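You operate a simulated robot arm through the tools that you are given. There is no shell and no other tool.

The job below is to be done with a simulated robot arm. You get a single attempt, and the scene is never put back.

JOB
Put things in order on the long table. At the end: the white round tin stands where the orange twine roll stood; the orange twine roll from the long table stands where the grey weight stood; the grey weight from the long table stands on top of the green tape roll; the gold brass weight from the long table stands on top of the blue bearing; the grey cartridge (marked "CHAIN") from the long table is on the white box (marked "TIES"); whatever was shut is shut again. Leave all else as you found it, and nothing knocked over. Set down upright: cartridge.

It is judged by the outcome, as a careful person would: the job done as asked, and still so three seconds after it is handed in. It fails if anything else is knocked over, pushed out of place, dropped, spilled or broken.

ROBOT AND FRAMES
A 6-joint arm with a two-finger parallel gripper, fixed in place. Base frame: the origin is at the foot of the arm, x ahead of it, y to its left, z up; the work surface is at about z = 0. Lengths are in mm, angles in rad, forces in N, time in s.
With the tool pointing down near the work surface it reaches from about 180 to 460 mm from the base axis. Its first joint turns from -1.222 to 1.222 rad. Payload 1.9 kg.
The tool frame sits at the grasp point between the pads (the TCP): z along the fingers, y along the line on which they close. The tips reach 23 mm beyond it. The gripper opens to 94 mm. The fingers are 38 mm wide and 10 mm thick; the gripper's body (54 by 96 mm) begins 39 mm behind the TCP.
Orientation is told as [roll, pitch, yaw] about the base's x, y, z axes, in that order, counted from this pose: with the fingers straight down and closing along the base's y, the tool's x points along the base's -x, its y along +y and its z along -z.

CONTROLS
- The arm moves only by the tool servo_tool. Its argument "plan" is one flat list of numbers, 6 for each row, row after row: the shift along the tool's x, y, z in cm, then the turn, a rotation vector about the tool's x, y, z in rad. In form: [tx, ty, tz, rx, ry, rz, tx, ty, tz, rx, ry, rz, ...]. A call has 1 to 20 rows; each row is the pose to reach, as a shift and turn from the pose commanded when the call began, along the tool's axes at that moment. "gripper" is the gripper command, from -1 (shut) to 1 (fully open), values between in proportion, set as the call begins (left out, the last holds). A row lasts 0.2 s, in which the tool goes at most 50 mm and 0.15 rad; a call with a longer step from one row to the next is refused whole, and so is a gripper value outside its range. Where a pose cannot be reached the arm comes as near as it can. A force on the tool above 40 N (or 10 N above the force at the start of the call, whichever is more), or a blocked arm, ends the call early, and 0.2 s more pass. The fingers move at their own pace (about 108 mm/s each) and stop on an object; they squeeze with about 28 N. The grip force told is the motor's: it shows also when the fingers shut on nothing. Time passes only in rows, and 0.2 s behind the last, so rows that repeat a pose let the fingers close. The reply holds the time, the measured pose of the TCP, the force on the tool along the base axes, the opening and the grip force, in the units named above and with some noise, with the torque about the TCP (base axes, N m) and any sound that the robot's microphone picked up.
- Cameras (640 x 400 px; columns grow to the right, rows downward): "scene" is fixed at [48.9, 306, 427.3]; the picture's right is [-0.82, -0.57, 0.00], its down [-0.31, 0.44, -0.85] and it looks along [0.48, -0.69, -0.53] (base axes); focal length 214 px, centre (320, 200). "wrist" rides on the gripper at [86, 16, -75] in the tool frame; the picture's right is [-0.18, 0.98, 0.00], its down [-0.58, -0.11, -0.81] and it looks along [-0.79, -0.15, 0.59] (tool axes); focal length 243 px, centre (320, 200). There is no depth. A picture from a camera that has moved, and an enlarged one, comes with that camera's place and axes in the base frame and with its lens.
- capture(camera): a new picture of that camera. It takes no simulated time.
- inspect(camera, box): a new picture of the part [left, top, right, bottom] of that camera's present view, enlarged. It takes no simulated time.
- close_job(): hands the job in; it is judged then, once.

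Places have to be worked out from the pictures, the camera data and where the tool is seen. Open the gripper and draw the arm clear of the work before you hand the job in, unless the task says otherwise.

The tools are called after "Call:" as a command line: name --argument value ..., lists and objects as JSON in quotes. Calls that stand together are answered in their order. servo_tool: Moves the arm, as the interface text tells. Its arguments: {"type":"object","properties":{"plan":{"type":"array","items":{"type":"number"}},"gripper":{"type":"number"}},"required":["plan"]} The other tools are called the same way: capture (camera) takes a picture; inspect (camera, box) takes an enlarged picture of a part of a camera's view; close_job () hands the job in.

At the start:

```text
clock: 0.0
eef_pos: [276.7, 8.1, 368.7]
orientation: [0.002, -0.003, 0.0]
ft_force: [0.8, 0.6, -0.1]
wrist_torque: [-0.02, -0.02, 0.01]
gripper_width: 94.0
grasp_force: 0.1
```

scene: 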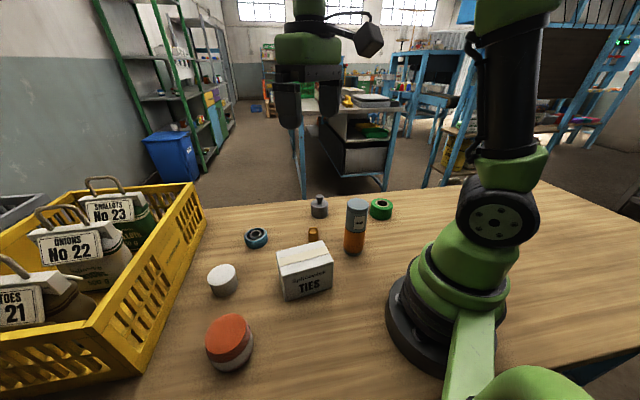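
wrist: 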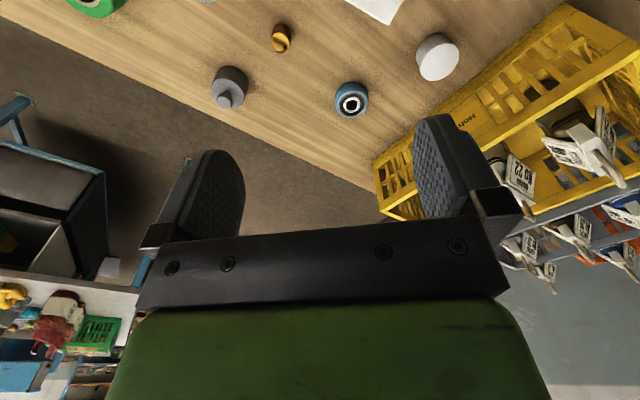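

I'll begin by looking closer at the items on the table.

Call:
inspect --camera "scene" --box '[190, 180, 410, 318]'

Call:
inspect --camera "scene" --box '[180, 250, 340, 400]'

Call:
inspect --camera "wrist" --box '[60, 0, 480, 200]'

Call:
inspect --camera "scene" --box '[0, 170, 210, 400]'

```text
2.90 times, centred on (300, 249) of scene
camera zoom: at [48.9, 306.0, 427.3], right [-0.82, -0.57, 0.0], down [-0.31, 0.44, -0.85], along [0.48, -0.69, -0.53], focal length 622 px, centre (378, 58)
```

zoom: 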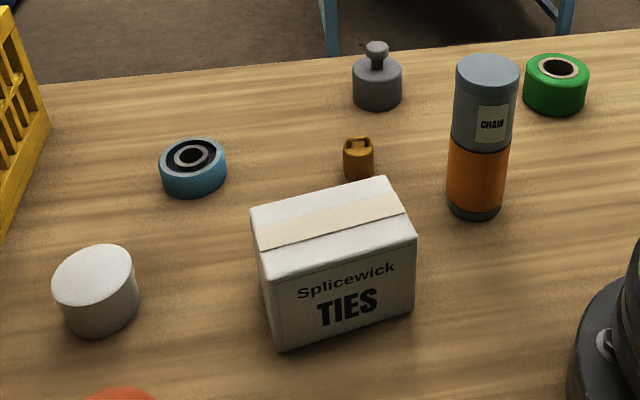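

```text
2.67 times, centred on (260, 325) of scene
camera zoom: at [48.9, 306.0, 427.3], right [-0.82, -0.57, 0.0], down [-0.31, 0.44, -0.85], along [0.48, -0.69, -0.53], focal length 572 px, centre (480, -133)
```

zoom: 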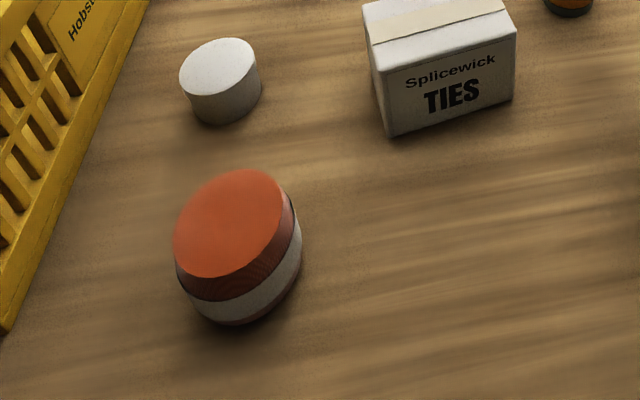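

```text
1.52 times, centred on (270, 100) of wrist
camera zoom: at [190.3, 23.9, 443.3], right [0.18, 0.98, 0.0], down [0.58, -0.11, 0.81], along [0.79, -0.15, -0.59], focal length 370 px, centre (396, 352)
```

zoom: 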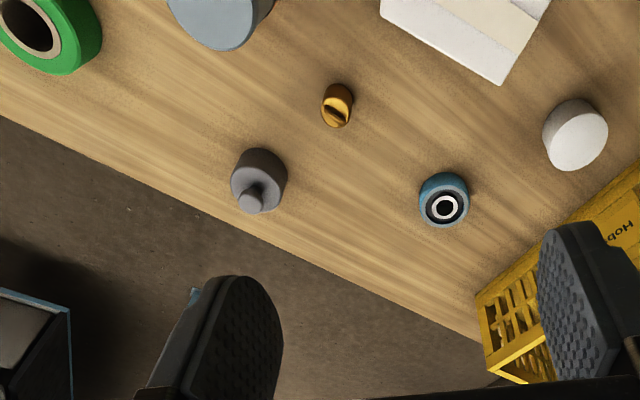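

```text
1.74 times, centred on (105, 285) of scene
camera zoom: at [48.9, 306.0, 427.3], right [-0.82, -0.57, 0.0], down [-0.31, 0.44, -0.85], along [0.48, -0.69, -0.53], focal length 373 px, centre (694, 52)
```

zoom: 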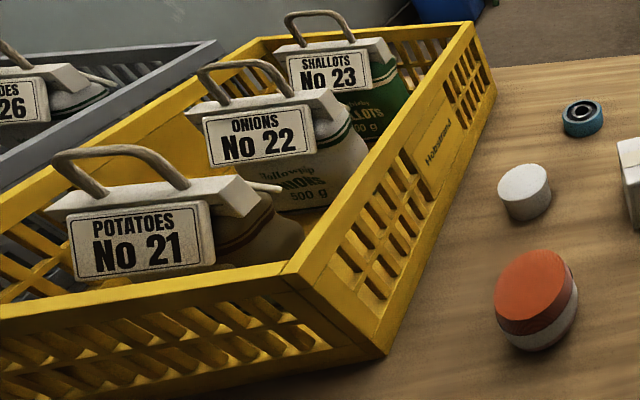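

The white short cylinder is the tin, the orange bulging one the twine roll. From two views I place gold ≈(327,-63), bearing ≈(461,33), grey weight ≈(390,-181), cartridge ≈(218,-100), tape ≈(224,-309), tin ≈(400,177) and twine ≈(273,246). I move to hover above the gold weight for a closer view.

Call:
servo_tool --plan '[-0.84, -1.18, 3.64, 0, 0, 0, -1.68, -2.37, 7.29, 0, 0, 0, -2.52, -3.55, 10.93, 0, 0, 0, -3.35, -4.73, 14.58, 0, 0, 0, -4.19, -5.92, 18.2, 0, 0, 0, -5.03, -7.1, 21.87, 0, 0, 0, -5.03, -7.1, 21.87, 0, 0, 0]' --gripper 1

Call:
capture --camera "wrist"

Call:
capture --camera "scene"

```text
clock: 1.6
eef_pos: [324.9, -62.7, 149.8]
orientation: [0.001, -0.002, -0.002]
ft_force: [-1.1, 0.1, -1.0]
wrist_torque: [-0.01, 0.0, 0.04]
gripper_width: 93.8
grasp_force: 0.1
```

```text
taken
camera wrist: at [238.6, -46.8, 224.3], right [0.19, 0.98, 0.0], down [0.58, -0.11, 0.81], along [0.79, -0.15, -0.59], focal length 243 px, centre (320, 200)
```

wrist: 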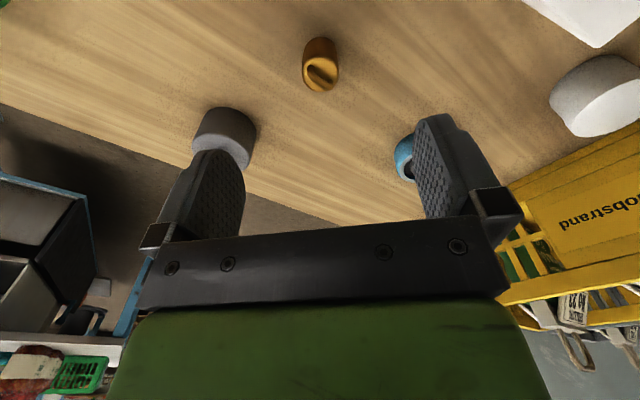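

```text
taken
```

scene: 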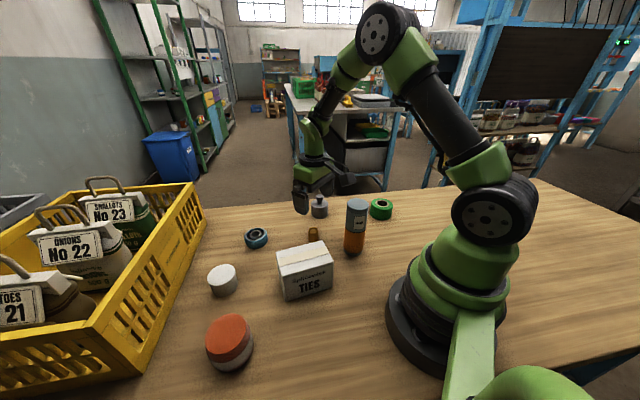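

Gold's top appears to be at about (329,-64), z≈38. I take a closer look at its shape.

Call:
inspect --camera "wrist" --box '[240, 10, 400, 110]'

Call:
inspect --camera "scene" --box '[230, 185, 400, 265]'

```text
4.00 times, centred on (320, 60) of wrist
camera zoom: at [238.6, -46.8, 224.3], right [0.19, 0.98, 0.0], down [0.58, -0.11, 0.81], along [0.79, -0.15, -0.59], focal length 970 px, centre (320, 760)
```

zoom: 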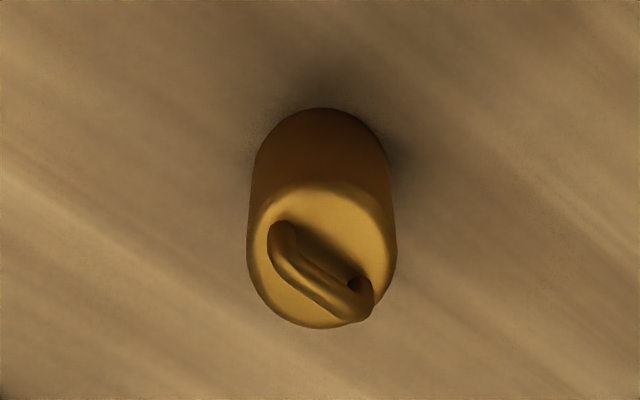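

```text
3.76 times, centred on (315, 225) of scene
camera zoom: at [48.9, 306.0, 427.3], right [-0.82, -0.57, 0.0], down [-0.31, 0.44, -0.85], along [0.48, -0.69, -0.53], focal length 807 px, centre (339, 106)
```

zoom: 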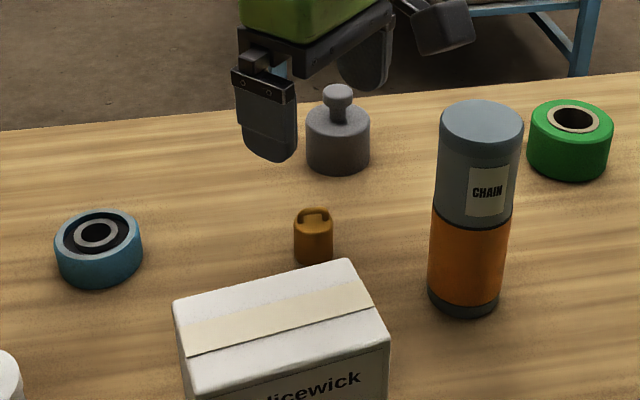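

Gold weight: a cylinder ~29 mm wide with a ring handle, centre ≈(331.5,-64). I descend in part and recheck.

Call:
servo_tool --plan '[-0.3, -0.05, 3.0, 0, 0, 0, -0.5, -0.1, 6.0, 0, 0, 0, -0.5, -0.1, 7.5, 0, 0, 0, -0.5, -0.1, 7.5, 0, 0, 0]'

Call:
capture --camera "wrist"

Call:
inspect --camera "scene" --box '[230, 165, 400, 265]'

```text
clock: 2.6
eef_pos: [331.8, -63.4, 72.8]
orientation: [0.003, 0.0, 0.0]
ft_force: [0.7, 0.0, 0.3]
wrist_torque: [-0.01, -0.01, 0.0]
gripper_width: 94.1
grasp_force: 0.1
```

```text
taken
camera wrist: at [245.1, -47.0, 147.9], right [0.19, 0.98, 0.0], down [0.58, -0.11, 0.81], along [0.79, -0.15, -0.59], focal length 243 px, centre (320, 200)
```

wrist: 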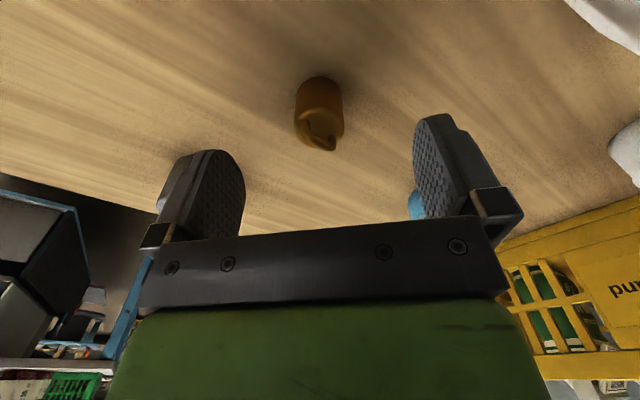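

```text
3.76 times, centred on (315, 215) of scene
camera zoom: at [48.9, 306.0, 427.3], right [-0.82, -0.57, 0.0], down [-0.31, 0.44, -0.85], along [0.48, -0.69, -0.53], focal length 807 px, centre (339, 144)
```

zoom: 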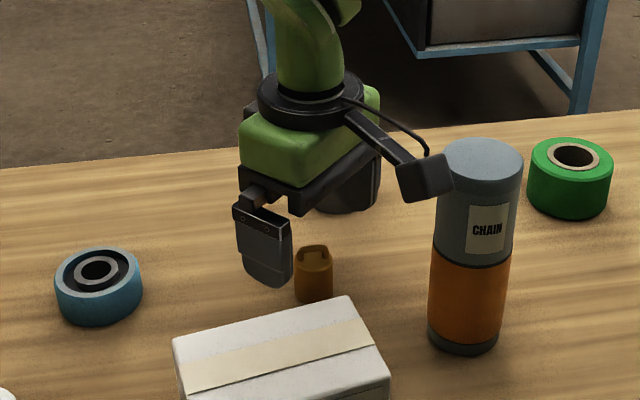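

The centre is confirmed at ≈(332,-64). The wrist camera housing would pass close to the cartridge, so I yaw 0.35 rad to swing it away and then descend to z≈31.

Call:
servo_tool --plan '[0, 0, 0, 0, 0, 0.12, 0, 0, 0, 0, 0, 0.24, 0, 0, 0, 0, 0, 0.35, 0, -0.05, 1.5, 0, 0, 0.35, 0, -0.05, 3.0, 0, 0, 0.35, 0, -0.05, 4.2, 0, 0, 0.35, 0, -0.05, 4.2, 0, 0, 0.35]'

Call:
capture --camera "wrist"

Call:
inspect --camera "scene" --box '[230, 165, 400, 265]'

```text
clock: 4.2
eef_pos: [330.2, -63.9, 32.4]
orientation: [0.002, 0.001, -0.351]
ft_force: [-0.9, -0.2, 0.5]
wrist_torque: [-0.02, 0.0, -0.02]
gripper_width: 94.0
grasp_force: 0.0
```

```text
taken
camera wrist: at [255.3, -19.7, 106.7], right [0.51, 0.86, 0.0], down [0.51, -0.3, 0.81], along [0.69, -0.41, -0.59], focal length 243 px, centre (320, 200)
```

wrist: 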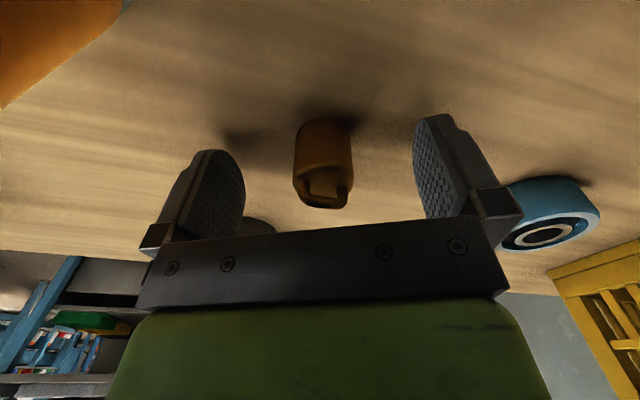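

```text
3.76 times, centred on (315, 215) of scene
camera zoom: at [48.9, 306.0, 427.3], right [-0.82, -0.57, 0.0], down [-0.31, 0.44, -0.85], along [0.48, -0.69, -0.53], focal length 807 px, centre (339, 144)
```

zoom: 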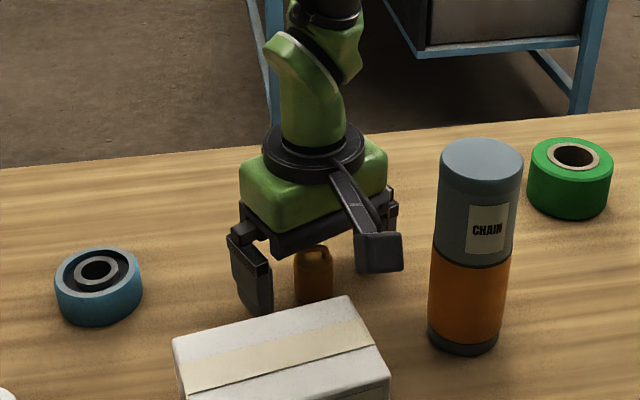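

The weight sits centred between the pads, so I close the gripper on it.

Call:
servo_tool --plan '[0, 0, 0, 0, 0, 0, 0, 0, 0, 0, 0, 0, 0, 0, 0, 0, 0, 0, 0, 0, 0, 0, 0, 0]' --gripper -1

Call:
capture --camera "wrist"

```text
clock: 5.2
eef_pos: [330.5, -64.1, 31.6]
orientation: [0.002, -0.001, -0.35]
ft_force: [0.3, -0.5, 1.7]
wrist_torque: [-0.1, -0.02, 0.01]
gripper_width: 29.8
grasp_force: 28.4
```

```text
taken
camera wrist: at [255.3, -19.7, 106.9], right [0.51, 0.86, 0.0], down [0.51, -0.3, 0.81], along [0.69, -0.41, -0.59], focal length 243 px, centre (320, 200)
```

wrist: 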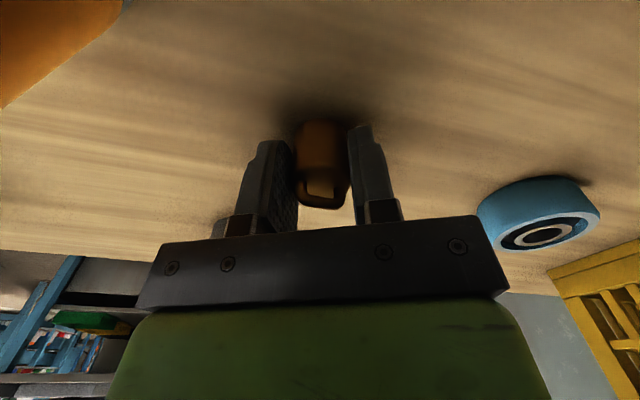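

Gripped at 29.8 mm. I lift straight up, then move toward the bearing and look again.

Call:
servo_tool --plan '[0, 0, -2.5, 0, 0, 0, 0, 0, -5, 0, 0, 0, 0, 0, -8, 0, 0, 0, 0, 0, -10.5, 0, 0, 0, 0, 0, -10.5, 0, 0, 0]'

Call:
capture --camera "wrist"

```text
clock: 6.4
eef_pos: [333.2, -64.4, 135.7]
orientation: [0.002, 0.002, -0.35]
ft_force: [-0.4, -0.7, -1.9]
wrist_torque: [0.02, 0.02, 0.04]
gripper_width: 29.6
grasp_force: 28.4
```

```text
taken
camera wrist: at [257.8, -19.7, 210.6], right [0.51, 0.86, 0.0], down [0.51, -0.3, 0.81], along [0.69, -0.41, -0.59], focal length 243 px, centre (320, 200)
```

wrist: 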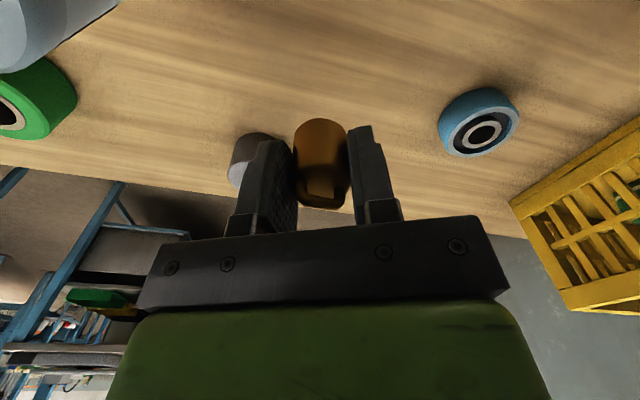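

Bearing looks to be at about (460,35). I move the weight to hover near it at the same height.

Call:
servo_tool --plan '[-1.6, 2.6, 0, 0, 0, 0, -3.2, 5.2, 0, 0, 0, 0, -4.8, 7.8, 0, 0, 0, 0, -6.4, 10.4, 0, 0, 0, 0, -8.0, 13.0, 0, 0, 0, 0, -8.0, 13.0, 0, 0, 0, 0]'

Call:
capture --camera "wrist"

Call:
inspect --camera "scene" --box '[190, 165, 360, 265]'

```text
clock: 7.8
eef_pos: [449.9, 31.2, 140.5]
orientation: [0.002, 0.001, -0.35]
ft_force: [0.2, -0.4, -2.3]
wrist_torque: [0.04, 0.03, 0.0]
gripper_width: 29.7
grasp_force: 27.8
```

```text
taken
camera wrist: at [375.3, 75.4, 215.4], right [0.51, 0.86, 0.0], down [0.51, -0.3, 0.81], along [0.69, -0.41, -0.59], focal length 243 px, centre (320, 200)
```

wrist: 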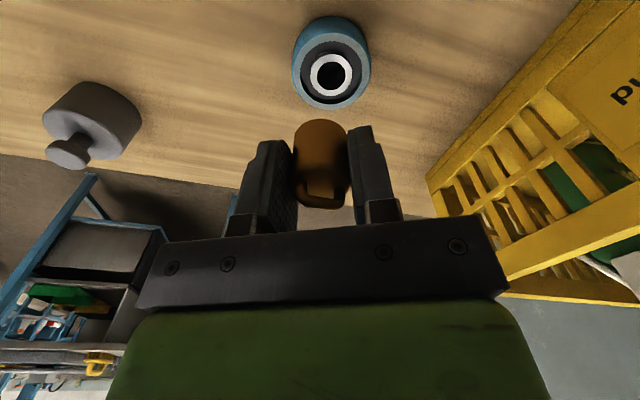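

```text
3.76 times, centred on (275, 215) of scene
camera zoom: at [48.9, 306.0, 427.3], right [-0.82, -0.57, 0.0], down [-0.31, 0.44, -0.85], along [0.48, -0.69, -0.53], focal length 807 px, centre (489, 144)
```

zoom: 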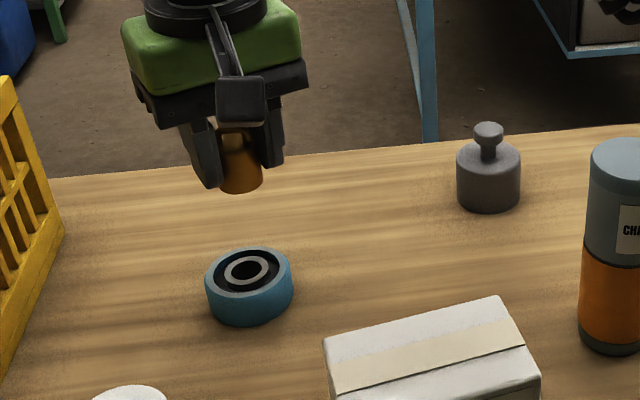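

Bearing centre is ≈(460.5,34), about 9 mm ahead. I align over it, lower to about 75 mm and check.

Call:
servo_tool --plan '[-0.79, 0.66, 0, 0, 0, 0, -0.79, 0.66, 2.2, 0, 0, 0, -0.79, 0.66, 4.4, 0, 0, 0, -0.79, 0.66, 6.5, 0, 0, 0, -0.79, 0.66, 6.5, 0, 0, 0]'

Call:
capture --camera "wrist"

Call:
inspect --camera "scene" --box '[210, 195, 310, 265]'

```text
clock: 9.0
eef_pos: [460.0, 33.7, 74.5]
orientation: [0.002, -0.001, -0.351]
ft_force: [0.2, -0.3, -2.7]
wrist_torque: [0.02, -0.03, 0.04]
gripper_width: 29.5
grasp_force: 27.6
```

```text
taken
camera wrist: at [385.1, 78.8, 149.4], right [0.51, 0.86, 0.0], down [0.51, -0.3, 0.81], along [0.69, -0.41, -0.59], focal length 243 px, centre (320, 200)
```

wrist: 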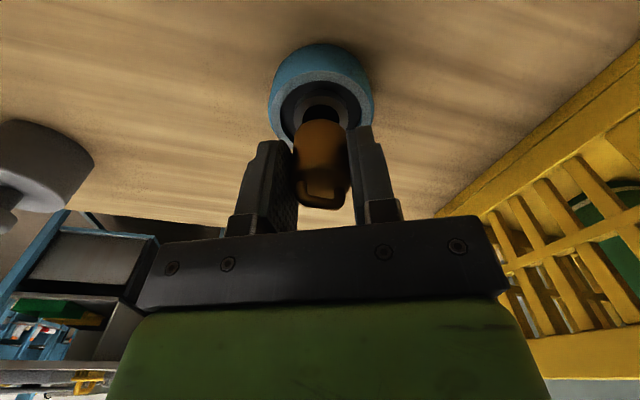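

```text
5.71 times, centred on (260, 230) of scene
camera zoom: at [48.9, 306.0, 427.3], right [-0.82, -0.57, 0.0], down [-0.31, 0.44, -0.85], along [0.48, -0.69, -0.53], focal length 1226 px, centre (663, 29)
```

zoom: 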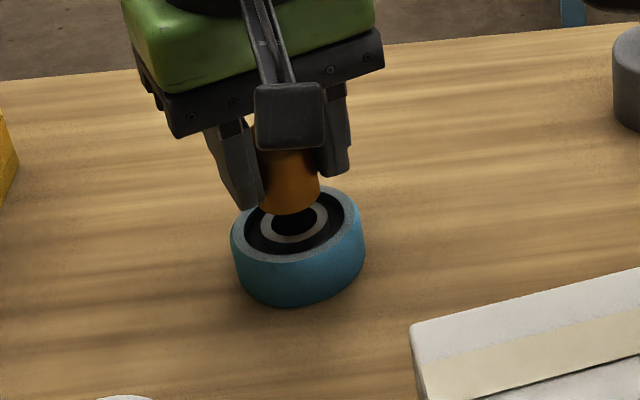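

I zoom in on the wrist view to check the alignment of the weight over the bearing.

Call:
inspect --camera "wrist" --box '[240, 30, 400, 130]'

```text
4.00 times, centred on (320, 80) of wrist
camera zoom: at [385.1, 78.8, 149.4], right [0.51, 0.86, 0.0], down [0.51, -0.3, 0.81], along [0.69, -0.41, -0.59], focal length 970 px, centre (320, 680)
```

zoom: 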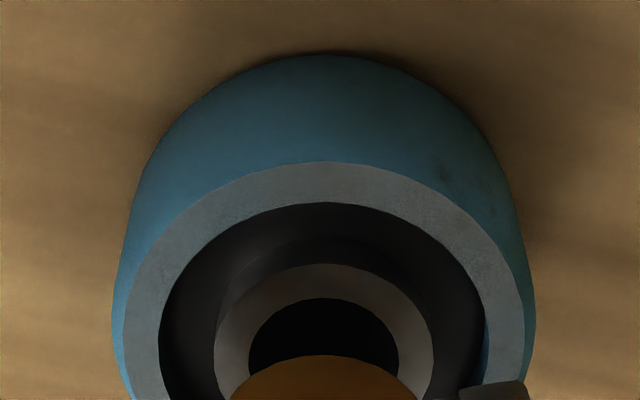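

Bearing centre is ≈(460.4,34.5) with its inner ring top near z≈30. The held weight is about 2 mm too far forward, so I shift back 2 mm and lower about 12 mm.

Call:
servo_tool --plan '[0.2, 0, 0, 0, 0, 0, 0.2, 0, 0.5, 0, 0, 0, 0.2, 0, 0.9, 0, 0, 0, 0.2, 0, 1.15, 0, 0, 0, 0.2, 0, 1.15, 0, 0, 0]'

Call:
inspect --camera "wrist" --box '[240, 30, 400, 130]'

Call:
inspect --camera "scene" --box '[210, 195, 310, 265]'

```text
clock: 10.2
eef_pos: [459.5, 34.1, 62.0]
orientation: [0.003, -0.003, -0.353]
ft_force: [0.0, -0.4, -2.2]
wrist_torque: [-0.03, 0.0, -0.03]
gripper_width: 29.7
grasp_force: 28.0
```

```text
4.00 times, centred on (320, 80) of wrist
camera zoom: at [383.8, 79.9, 136.8], right [0.51, 0.86, 0.0], down [0.51, -0.31, 0.81], along [0.69, -0.41, -0.59], focal length 970 px, centre (320, 680)
```

zoom: 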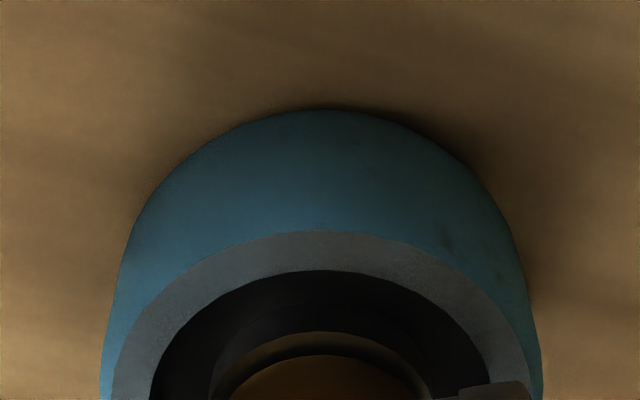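

```text
5.71 times, centred on (260, 230) of scene
camera zoom: at [48.9, 306.0, 427.3], right [-0.82, -0.57, 0.0], down [-0.31, 0.44, -0.85], along [0.48, -0.69, -0.53], focal length 1226 px, centre (663, 29)
```

zoom: 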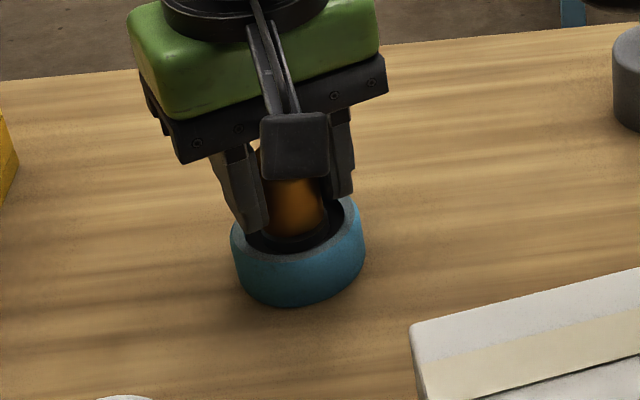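

No contact yet, with the base about at ring height. I lower a few more millimetres in small steps.

Call:
servo_tool --plan '[0, 0, 0.1, 0, 0, 0, 0, 0, 0.2, 0, 0, 0, 0, 0, 0.2, 0, 0, 0]'

Call:
inspect --camera "wrist" --box '[240, 50, 400, 150]'

```text
clock: 11.0
eef_pos: [458.2, 36.4, 61.3]
orientation: [0.002, -0.003, -0.353]
ft_force: [-1.3, 0.1, 5.3]
wrist_torque: [-0.05, 0.15, -0.04]
gripper_width: 29.7
grasp_force: 28.0
```

```text
4.00 times, centred on (320, 100) of wrist
camera zoom: at [383.6, 80.0, 134.8], right [0.51, 0.86, 0.0], down [0.51, -0.31, 0.81], along [0.69, -0.41, -0.59], focal length 970 px, centre (320, 600)
```

zoom: 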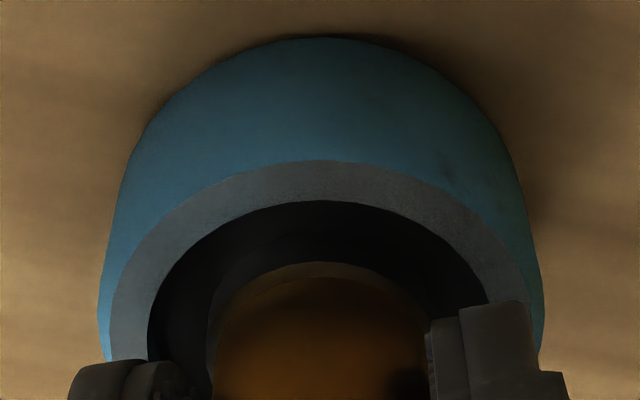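

Contact is felt at about 7 N and the weight sits on the inner ring, centred. I release and go straight up.

Call:
servo_tool --plan '[0, 0, 0, 0, 0, 0, 0, 0, 0, 0, 0, 0]' --gripper 0.2

Call:
capture --camera "wrist"

```text
clock: 11.6
eef_pos: [458.7, 34.9, 59.1]
orientation: [0.003, -0.003, -0.352]
ft_force: [0.0, 0.0, -0.2]
wrist_torque: [-0.02, 0.01, -0.01]
gripper_width: 56.5
grasp_force: 0.0
```

```text
taken
camera wrist: at [383.5, 80.0, 134.4], right [0.51, 0.86, 0.0], down [0.51, -0.31, 0.81], along [0.69, -0.41, -0.59], focal length 243 px, centre (320, 200)
```

wrist: 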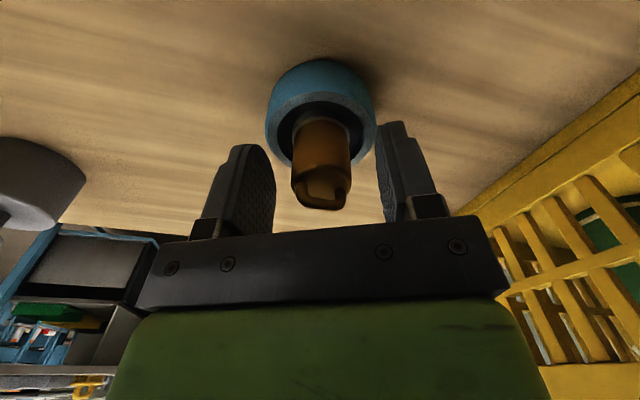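

The weight stands upright on the bearing. I retreat straight up and check.

Call:
servo_tool --plan '[0, 0, -2, 0, 0, 0, 0, 0, -5, 0, 0, 0, 0, 0, -8, 0, 0, 0, 0, 0, -12, 0, 0, 0, 0, 0, -12, 0, 0, 0]' --gripper 1

Call:
capture --camera "wrist"

Call:
inspect --camera "scene" --box '[190, 175, 410, 318]'

```text
clock: 12.8
eef_pos: [455.1, 35.7, 179.0]
orientation: [0.001, 0.001, -0.351]
ft_force: [-0.1, -0.4, -0.2]
wrist_torque: [0.02, 0.03, 0.0]
gripper_width: 93.8
grasp_force: 0.0
out of reach, approached as far as the arm can: row 4, 5
```

```text
taken
camera wrist: at [380.5, 81.4, 255.0], right [0.51, 0.86, 0.0], down [0.51, -0.3, 0.81], along [0.69, -0.41, -0.59], focal length 243 px, centre (320, 200)
```

wrist: 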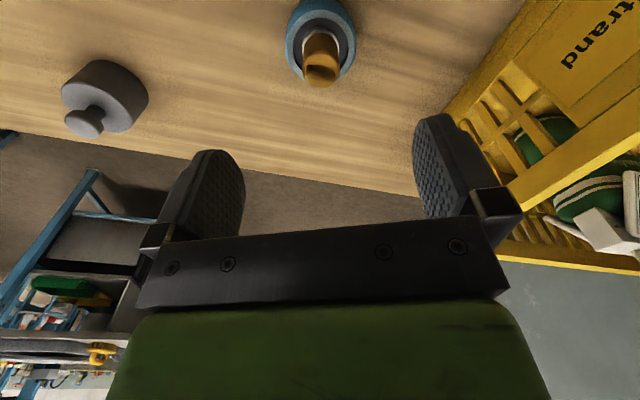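

```text
2.80 times, centred on (300, 246) of scene
camera zoom: at [48.9, 306.0, 427.3], right [-0.82, -0.57, 0.0], down [-0.31, 0.44, -0.85], along [0.48, -0.69, -0.53], focal length 600 px, centre (376, 70)
```

zoom: 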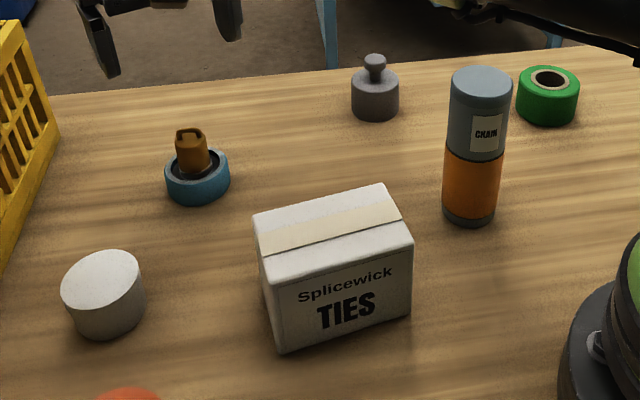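

Gold is upright on the bearing. Next is the grey weight at ≈(389,-180): I move to hover above it.

Call:
servo_tool --plan '[-0.1, -3.7, 0.5, 0, 0, 0, -0.2, -7.4, 1.0, 0, 0, 0, -0.35, -11.1, 1.5, 0, 0, 0, -0.45, -14.8, 2.0, 0, 0, 0, -0.55, -18.5, 2.5, 0, 0, 0, -0.67, -22.2, 2.9, 0, 0, 0, -0.67, -22.2, 2.9, 0, 0, 0]'

Call:
capture --camera "wrist"

Call:
inspect --camera "wrist" --box '[220, 0, 420, 125]'

```text
clock: 14.4
eef_pos: [417.9, -188.3, 158.6]
orientation: [0.002, 0.002, -0.351]
ft_force: [-0.7, 0.2, 0.0]
wrist_torque: [0.01, 0.0, -0.01]
gripper_width: 94.0
grasp_force: 0.0
out of reach, approached as far as the arm can: row 1, 2, 3, 4, 5, 6, 7
```

```text
taken
camera wrist: at [342.7, -143.4, 234.4], right [0.51, 0.86, 0.0], down [0.51, -0.3, 0.81], along [0.69, -0.41, -0.59], focal length 243 px, centre (320, 200)
```

wrist: 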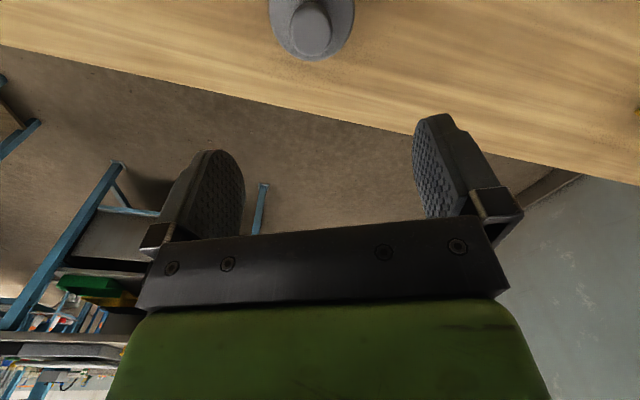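

```text
3.20 times, centred on (320, 62) of wrist
camera zoom: at [342.7, -143.4, 234.4], right [0.51, 0.86, 0.0], down [0.51, -0.3, 0.81], along [0.69, -0.41, -0.59], focal length 776 px, centre (320, 640)
```

zoom: 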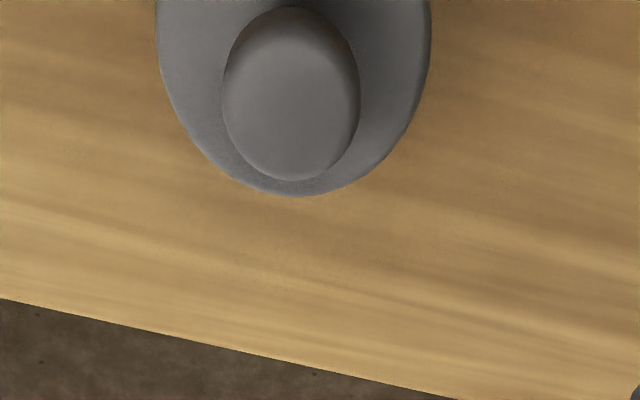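

The reach limit left the tool 30 mm beyond the weight. The weight's knob is at ≈(389,-177), so I step back over it and check the pose.

Call:
servo_tool --plan '[1.5, 0, 0, 0, 0, 0, 3.0, 0, 0.5, 0, 0, 0, 3.0, 0, 0.5, 0, 0, 0]'

Call:
capture --camera "wrist"

```text
clock: 15.2
eef_pos: [418.1, -188.9, 159.7]
orientation: [0.001, 0.0, -0.351]
ft_force: [-0.3, 0.6, -0.1]
wrist_torque: [-0.02, -0.03, 0.01]
gripper_width: 94.0
grasp_force: 0.0
out of reach, approached as far as the arm can: row 1, 2, 3
```

```text
taken
camera wrist: at [342.8, -143.3, 234.6], right [0.51, 0.86, 0.0], down [0.51, -0.3, 0.81], along [0.69, -0.41, -0.59], focal length 243 px, centre (320, 200)
```

wrist: 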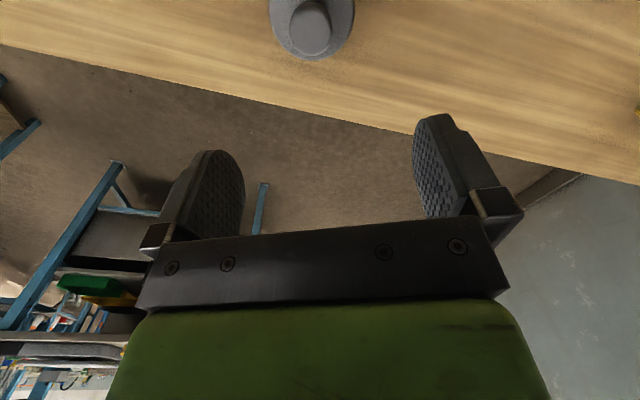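

The arm hasn't moved; it seems stuck near its stretched limit. I try a larger inward and downward move in small rows.

Call:
servo_tool --plan '[2, 0, 0, 0, 0, 0, 4, 0, 0.5, 0, 0, 0, 6, 0, 1, 0, 0, 0]'

```text
clock: 16.0
eef_pos: [417.5, -188.8, 159.3]
orientation: [0.003, 0.001, -0.351]
ft_force: [-0.2, 0.0, 0.9]
wrist_torque: [0.01, 0.03, 0.02]
gripper_width: 94.1
grasp_force: 0.0
out of reach, approached as far as the arm can: row 1, 2, 3
```

Still stuck radially, so I try a plain descent to change the arm's posture; the tips stay well above the weight's knob.

Call:
servo_tool --plan '[0, 0, 2, 0, 0, 0, 0, 0, 4, 0, 0, 0, 0, 0, 5, 0, 0, 0, 0, 0, 5, 0, 0, 0]'

```text
clock: 17.0
eef_pos: [420.9, -186.7, 105.7]
orientation: [0.002, 0.003, -0.352]
ft_force: [0.4, 0.2, 0.8]
wrist_torque: [0.0, 0.02, -0.01]
gripper_width: 94.1
grasp_force: 0.1
```

The descent freed it. Now I move inward over the weight.

Call:
servo_tool --plan '[1.5, 0, 0, 0, 0, 0, 3.2, 0, 0, 0, 0, 0, 3.2, 0, 0, 0, 0, 0]'

Call:
capture --camera "wrist"

Call:
inspect --camera "wrist" --box '[220, 30, 420, 155]'

Call:
inspect --camera "scene" --box '[250, 155, 420, 265]'

```text
clock: 17.8
eef_pos: [419.8, -188.6, 105.0]
orientation: [0.001, 0.002, -0.352]
ft_force: [0.7, 0.2, 0.6]
wrist_torque: [-0.02, 0.0, -0.01]
gripper_width: 94.1
grasp_force: 0.1
out of reach, approached as far as the arm can: row 1, 2, 3
```

```text
taken
camera wrist: at [345.7, -143.4, 180.5], right [0.51, 0.86, 0.0], down [0.51, -0.3, 0.81], along [0.69, -0.41, -0.59], focal length 243 px, centre (320, 200)
```

wrist: 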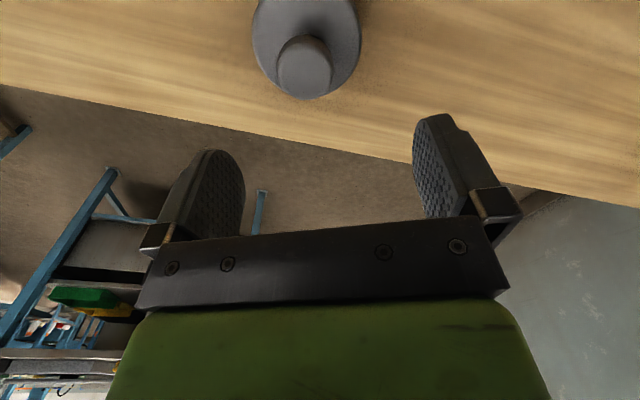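

```text
3.20 times, centred on (320, 92) of wrist
camera zoom: at [345.7, -143.4, 180.5], right [0.51, 0.86, 0.0], down [0.51, -0.3, 0.81], along [0.69, -0.41, -0.59], focal length 776 px, centre (320, 544)
```

zoom: 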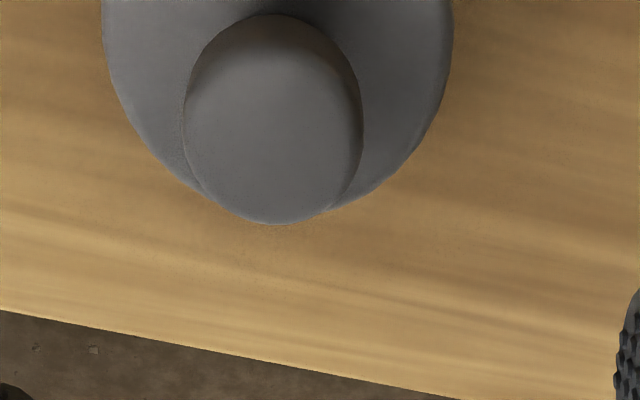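

```text
3.64 times, centred on (335, 210) of scene
camera zoom: at [48.9, 306.0, 427.3], right [-0.82, -0.57, 0.0], down [-0.31, 0.44, -0.85], along [0.48, -0.69, -0.53], focal length 780 px, centre (266, 164)
```

zoom: 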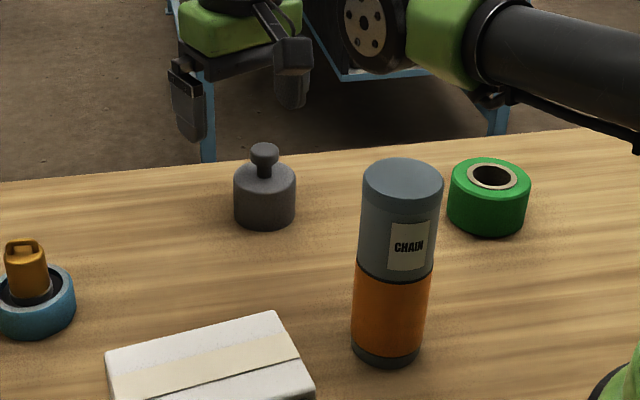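

The geometry suggests the elbow has just passed straight and can't fold back. I push outward to full stretch and then pull inward, so that it can swing through to the proper side.

Call:
servo_tool --plan '[-2, 0, 0, 0, 0, 0, -4, 0, 0, 0, 0, 0, -4, 0, 0, 0, 0, 0, 0, 0, 0, 0, 0, 0, 2, 0, 0, 0, 0, 0, 3, 0, 0, 0, 0, 0]'

```text
clock: 19.2
eef_pos: [419.1, -191.3, 104.2]
orientation: [0.002, -0.001, -0.352]
ft_force: [0.4, -0.4, 0.2]
wrist_torque: [0.03, 0.02, 0.01]
gripper_width: 94.2
grasp_force: 0.0
out of reach, approached as far as the arm can: row 1, 2, 3, 5, 6
```

I look at the whole arm to understand its posture.

Call:
capture --camera "scene"

```text
taken
```

scene: 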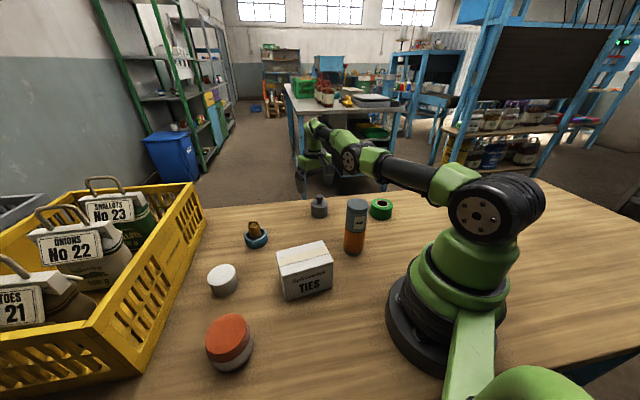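

The arm is straight with the elbow marginally on the wrong side. A vertical descent should droop the forearm and fold the elbow the right way, so I descend to z≈60, where the fingers straddle clear of the weight, and then pull inward.

Call:
servo_tool --plan '[-0.3, 0, 2.5, 0, 0, 0, -0.3, 0, 4.5, 0, 0, 0, 0.3, 0, 4.5, 0, 0, 0, 1, 0, 4.5, 0, 0, 0, 1.5, 0, 4.5, 0, 0, 0]'

Call:
capture --camera "scene"

```text
clock: 20.4
eef_pos: [415.6, -191.8, 57.2]
orientation: [0.001, 0.0, -0.352]
ft_force: [-0.4, 0.6, -0.1]
wrist_torque: [0.0, 0.0, 0.03]
gripper_width: 94.2
grasp_force: 0.0
out of reach, approached as far as the arm can: row 1, 2, 4, 5
```

```text
taken
```

scene: 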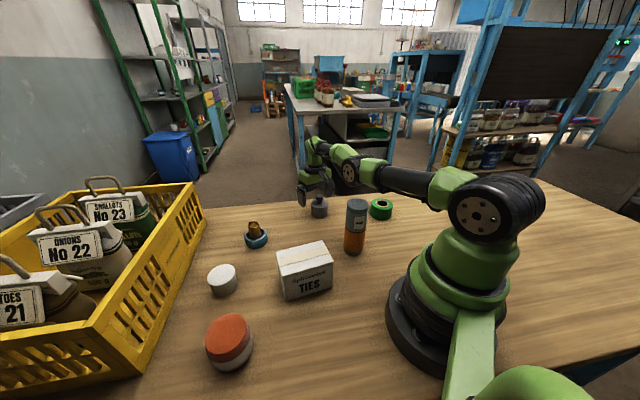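

Still a little on the wrong side. I go up and stretch outward to full extension, then do a fast descent that turns inward partway, to push the elbow through.

Call:
servo_tool --plan '[-1, 0, -3, 0, 0, 0, -3, 0, -6, 0, 0, 0, -4, 0, -9, 0, 0, 0, -6, 0, -9, 0, 0, 0, -6, 0, -9, 0, 0, 0]'

Call:
servo_tool --plan '[-2, 0, 4.5, 0, 0, 0, 0.5, 0, 8.5, 0, 0, 0, 3, 0, 9, 0, 0, 0, 3, 0, 9, 0, 0, 0]'

```text
clock: 21.6
eef_pos: [421.4, -189.6, 141.9]
orientation: [0.001, -0.002, -0.351]
ft_force: [0.8, -0.3, -0.1]
wrist_torque: [0.0, -0.02, -0.01]
gripper_width: 93.8
grasp_force: 0.1
out of reach, approached as far as the arm can: row 1, 2, 3, 4, 5
```

```text
clock: 22.6
eef_pos: [395.4, -175.0, 49.1]
orientation: [0.002, -0.002, -0.354]
ft_force: [-0.1, 0.3, 0.2]
wrist_torque: [-0.02, 0.03, 0.03]
gripper_width: 94.0
grasp_force: 0.1
out of reach, approached as far as the arm can: row 1
```

The elbow is folded properly again, and the tool is at (395,-175,49) around the weight. I check the views.

Call:
capture --camera "wrist"

Call:
capture --camera "scene"

Call:
inspect --camera "wrist" --box '[200, 60, 440, 210]'

Call:
inspect --camera "scene" --box '[250, 155, 420, 265]'

```text
taken
camera wrist: at [320.6, -131.0, 123.7], right [0.51, 0.86, 0.0], down [0.51, -0.3, 0.81], along [0.69, -0.41, -0.59], focal length 243 px, centre (320, 200)
```

wrist: 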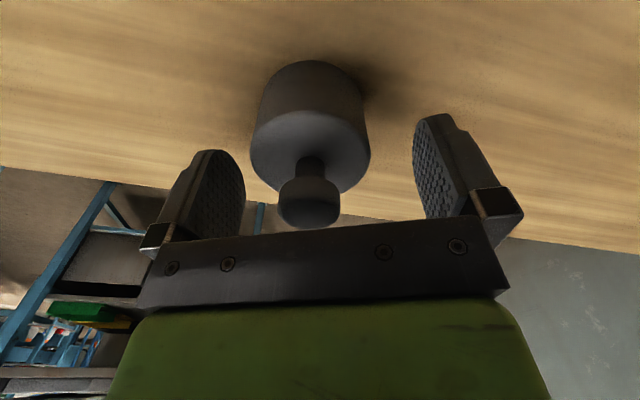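

```text
taken
```

scene: 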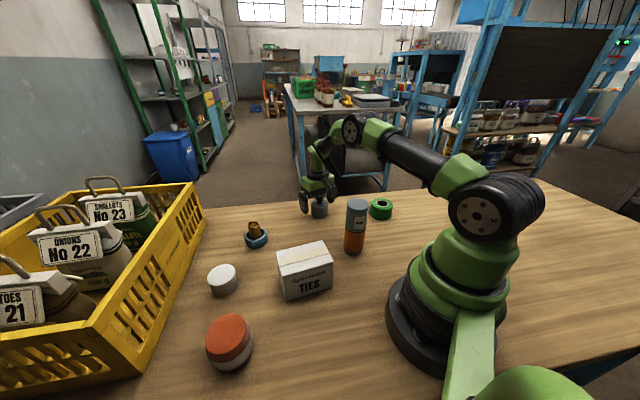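

```text
2.67 times, centred on (320, 135) of wrist
camera zoom: at [320.6, -131.0, 123.7], right [0.51, 0.86, 0.0], down [0.51, -0.3, 0.81], along [0.69, -0.41, -0.59], focal length 647 px, centre (320, 373)
```

zoom: 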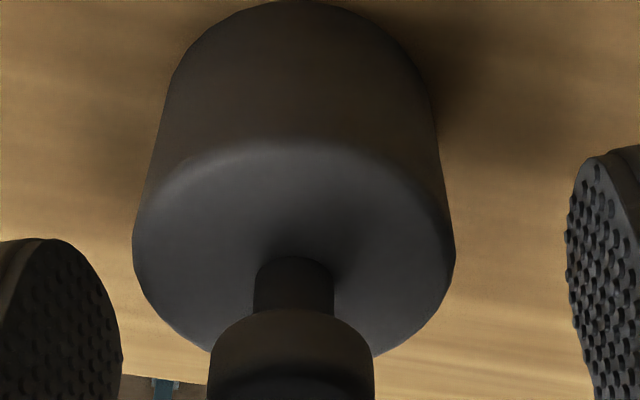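

```text
3.64 times, centred on (335, 210) of scene
camera zoom: at [48.9, 306.0, 427.3], right [-0.82, -0.57, 0.0], down [-0.31, 0.44, -0.85], along [0.48, -0.69, -0.53], focal length 780 px, centre (266, 164)
```

zoom: 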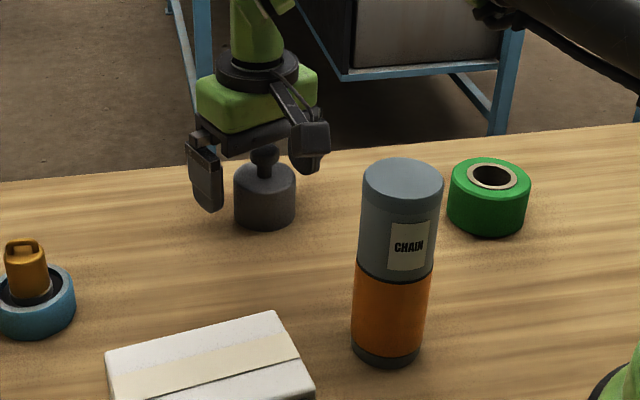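

The weight's centre is ≈(389.7,-178) with body height ≈40. I centre the tool, lower to z≈38 and close.

Call:
servo_tool --plan '[0.5, -0.45, 0, 0, 0, 0, 0.5, -0.45, 1.1, 0, 0, 0, 0.5, -0.45, 1.1, 0, 0, 0]'

Call:
servo_tool --plan '[0, 0, 0, 0, 0, 0, 0, 0, 0, 0, 0, 0, 0, 0, 0, 0, 0, 0]' --gripper -1

Call:
capture --camera "wrist"

```text
clock: 23.4
eef_pos: [388.4, -179.9, 38.3]
orientation: [0.001, 0.0, -0.35]
ft_force: [-0.9, -1.2, -0.3]
wrist_torque: [0.01, 0.01, 0.0]
gripper_width: 93.8
grasp_force: 0.0
```

```text
clock: 24.2
eef_pos: [387.3, -179.7, 39.6]
orientation: [0.002, 0.0, -0.351]
ft_force: [2.0, 1.1, 0.0]
wrist_torque: [0.19, -0.01, -0.1]
gripper_width: 56.7
grasp_force: 27.8
```

```text
taken
camera wrist: at [312.7, -134.2, 113.5], right [0.51, 0.86, 0.0], down [0.51, -0.3, 0.81], along [0.69, -0.41, -0.59], focal length 243 px, centre (320, 200)
```

wrist: 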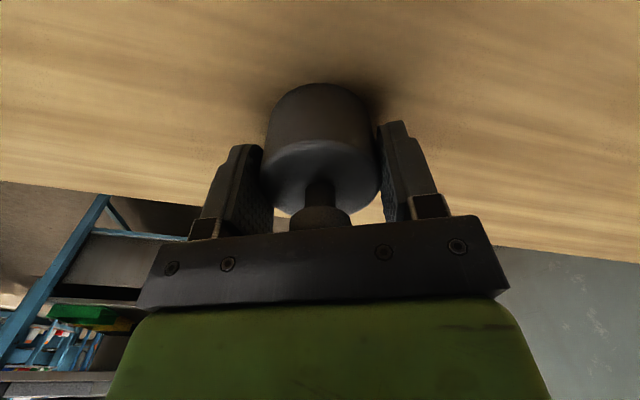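

The grey weight is gripped at 56.7 mm. I lift it straight up, then carry it toward the tape roll.

Call:
servo_tool --plan '[0, 0, -2, 0, 0, 0, 0, 0, -5, 0, 0, 0, 0, 0, -8, 0, 0, 0, 0, 0, -11, 0, 0, 0, 0, 0, -11, 0, 0, 0]'

Call:
servo_tool --plan '[1.6, -2.5, 0, 0, 0, 0, 3.2, -5.0, 0, 0, 0, 0, 4.8, -7.7, 0, 0, 0, 0, 6.4, -10.4, 0, 0, 0, 0, 8.0, -13.0, 0, 0, 0, 0, 9.5, -15.5, 0, 0, 0, 0, 9.5, -15.5, 0, 0, 0, 0]'

Call:
capture --camera "wrist"

Call:
capture --camera "scene"

```text
clock: 25.4
eef_pos: [387.0, -182.9, 150.5]
orientation: [0.001, -0.001, -0.351]
ft_force: [-0.7, 0.4, -8.9]
wrist_torque: [-0.01, 0.02, 0.03]
gripper_width: 57.1
grasp_force: 28.1
```

```text
clock: 27.0
eef_pos: [243.6, -292.0, 147.4]
orientation: [0.0, -0.001, -0.351]
ft_force: [-0.3, 0.3, -9.9]
wrist_torque: [-0.01, 0.02, 0.0]
gripper_width: 56.9
grasp_force: 27.6
```

```text
taken
camera wrist: at [168.9, -248.2, 222.6], right [0.51, 0.86, 0.0], down [0.51, -0.3, 0.81], along [0.69, -0.41, -0.59], focal length 243 px, centre (320, 200)
```

wrist: 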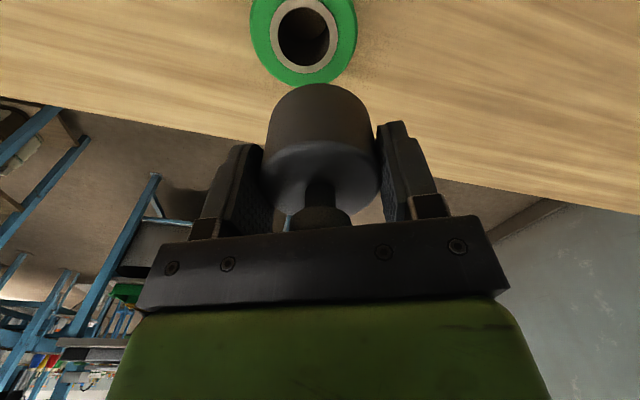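

```text
taken
```

scene: 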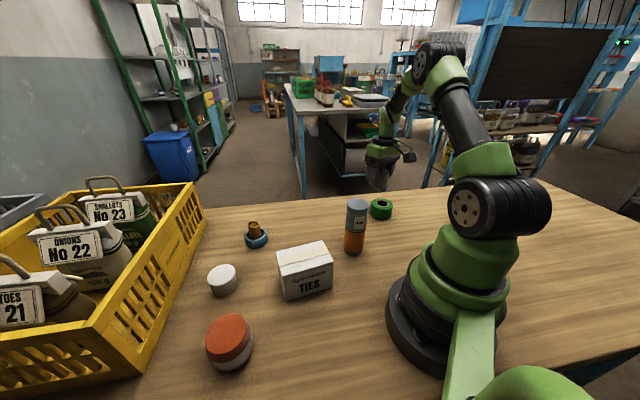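

Tape roll centre appears to be ≈(218.5,-290), top z≈44. I shift over it and view again.

Call:
servo_tool --plan '[1.3, -0.3, 0, 0, 0, 0, 2.65, -0.6, 0, 0, 0, 0, 2.65, -0.6, 0, 0, 0, 0]'

Call:
inspect --camera "wrist" --box '[200, 0, 440, 150]'

Call:
inspect --camera "scene" --box '[320, 150, 440, 225]'

```text
clock: 27.8
eef_pos: [217.9, -290.7, 148.3]
orientation: [0.002, 0.001, -0.351]
ft_force: [0.3, 0.2, -9.0]
wrist_torque: [0.02, 0.05, -0.01]
gripper_width: 56.9
grasp_force: 28.0
```

```text
2.67 times, centred on (320, 75) of wrist
camera zoom: at [142.3, -246.1, 223.0], right [0.51, 0.86, 0.0], down [0.51, -0.3, 0.81], along [0.69, -0.41, -0.59], focal length 647 px, centre (320, 533)
```

zoom: 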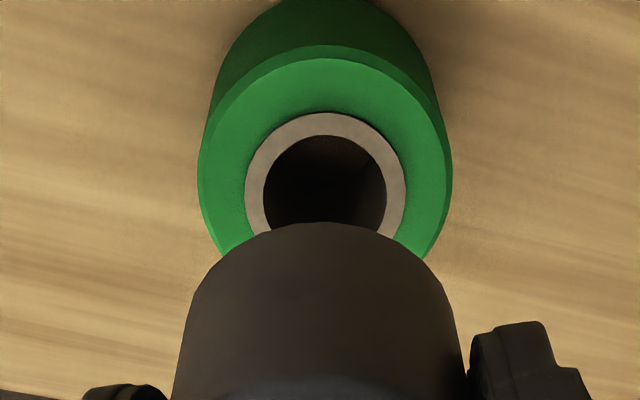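

```text
5.33 times, centred on (380, 188) of scene
camera zoom: at [48.9, 306.0, 427.3], right [-0.82, -0.57, 0.0], down [-0.31, 0.44, -0.85], along [0.48, -0.69, -0.53], focal length 1144 px, centre (0, 267)
```

zoom: 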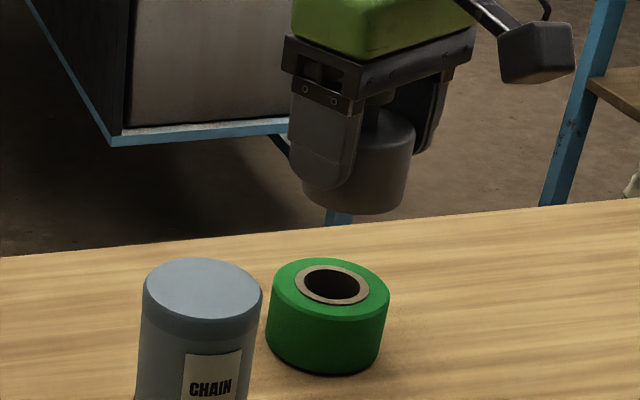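

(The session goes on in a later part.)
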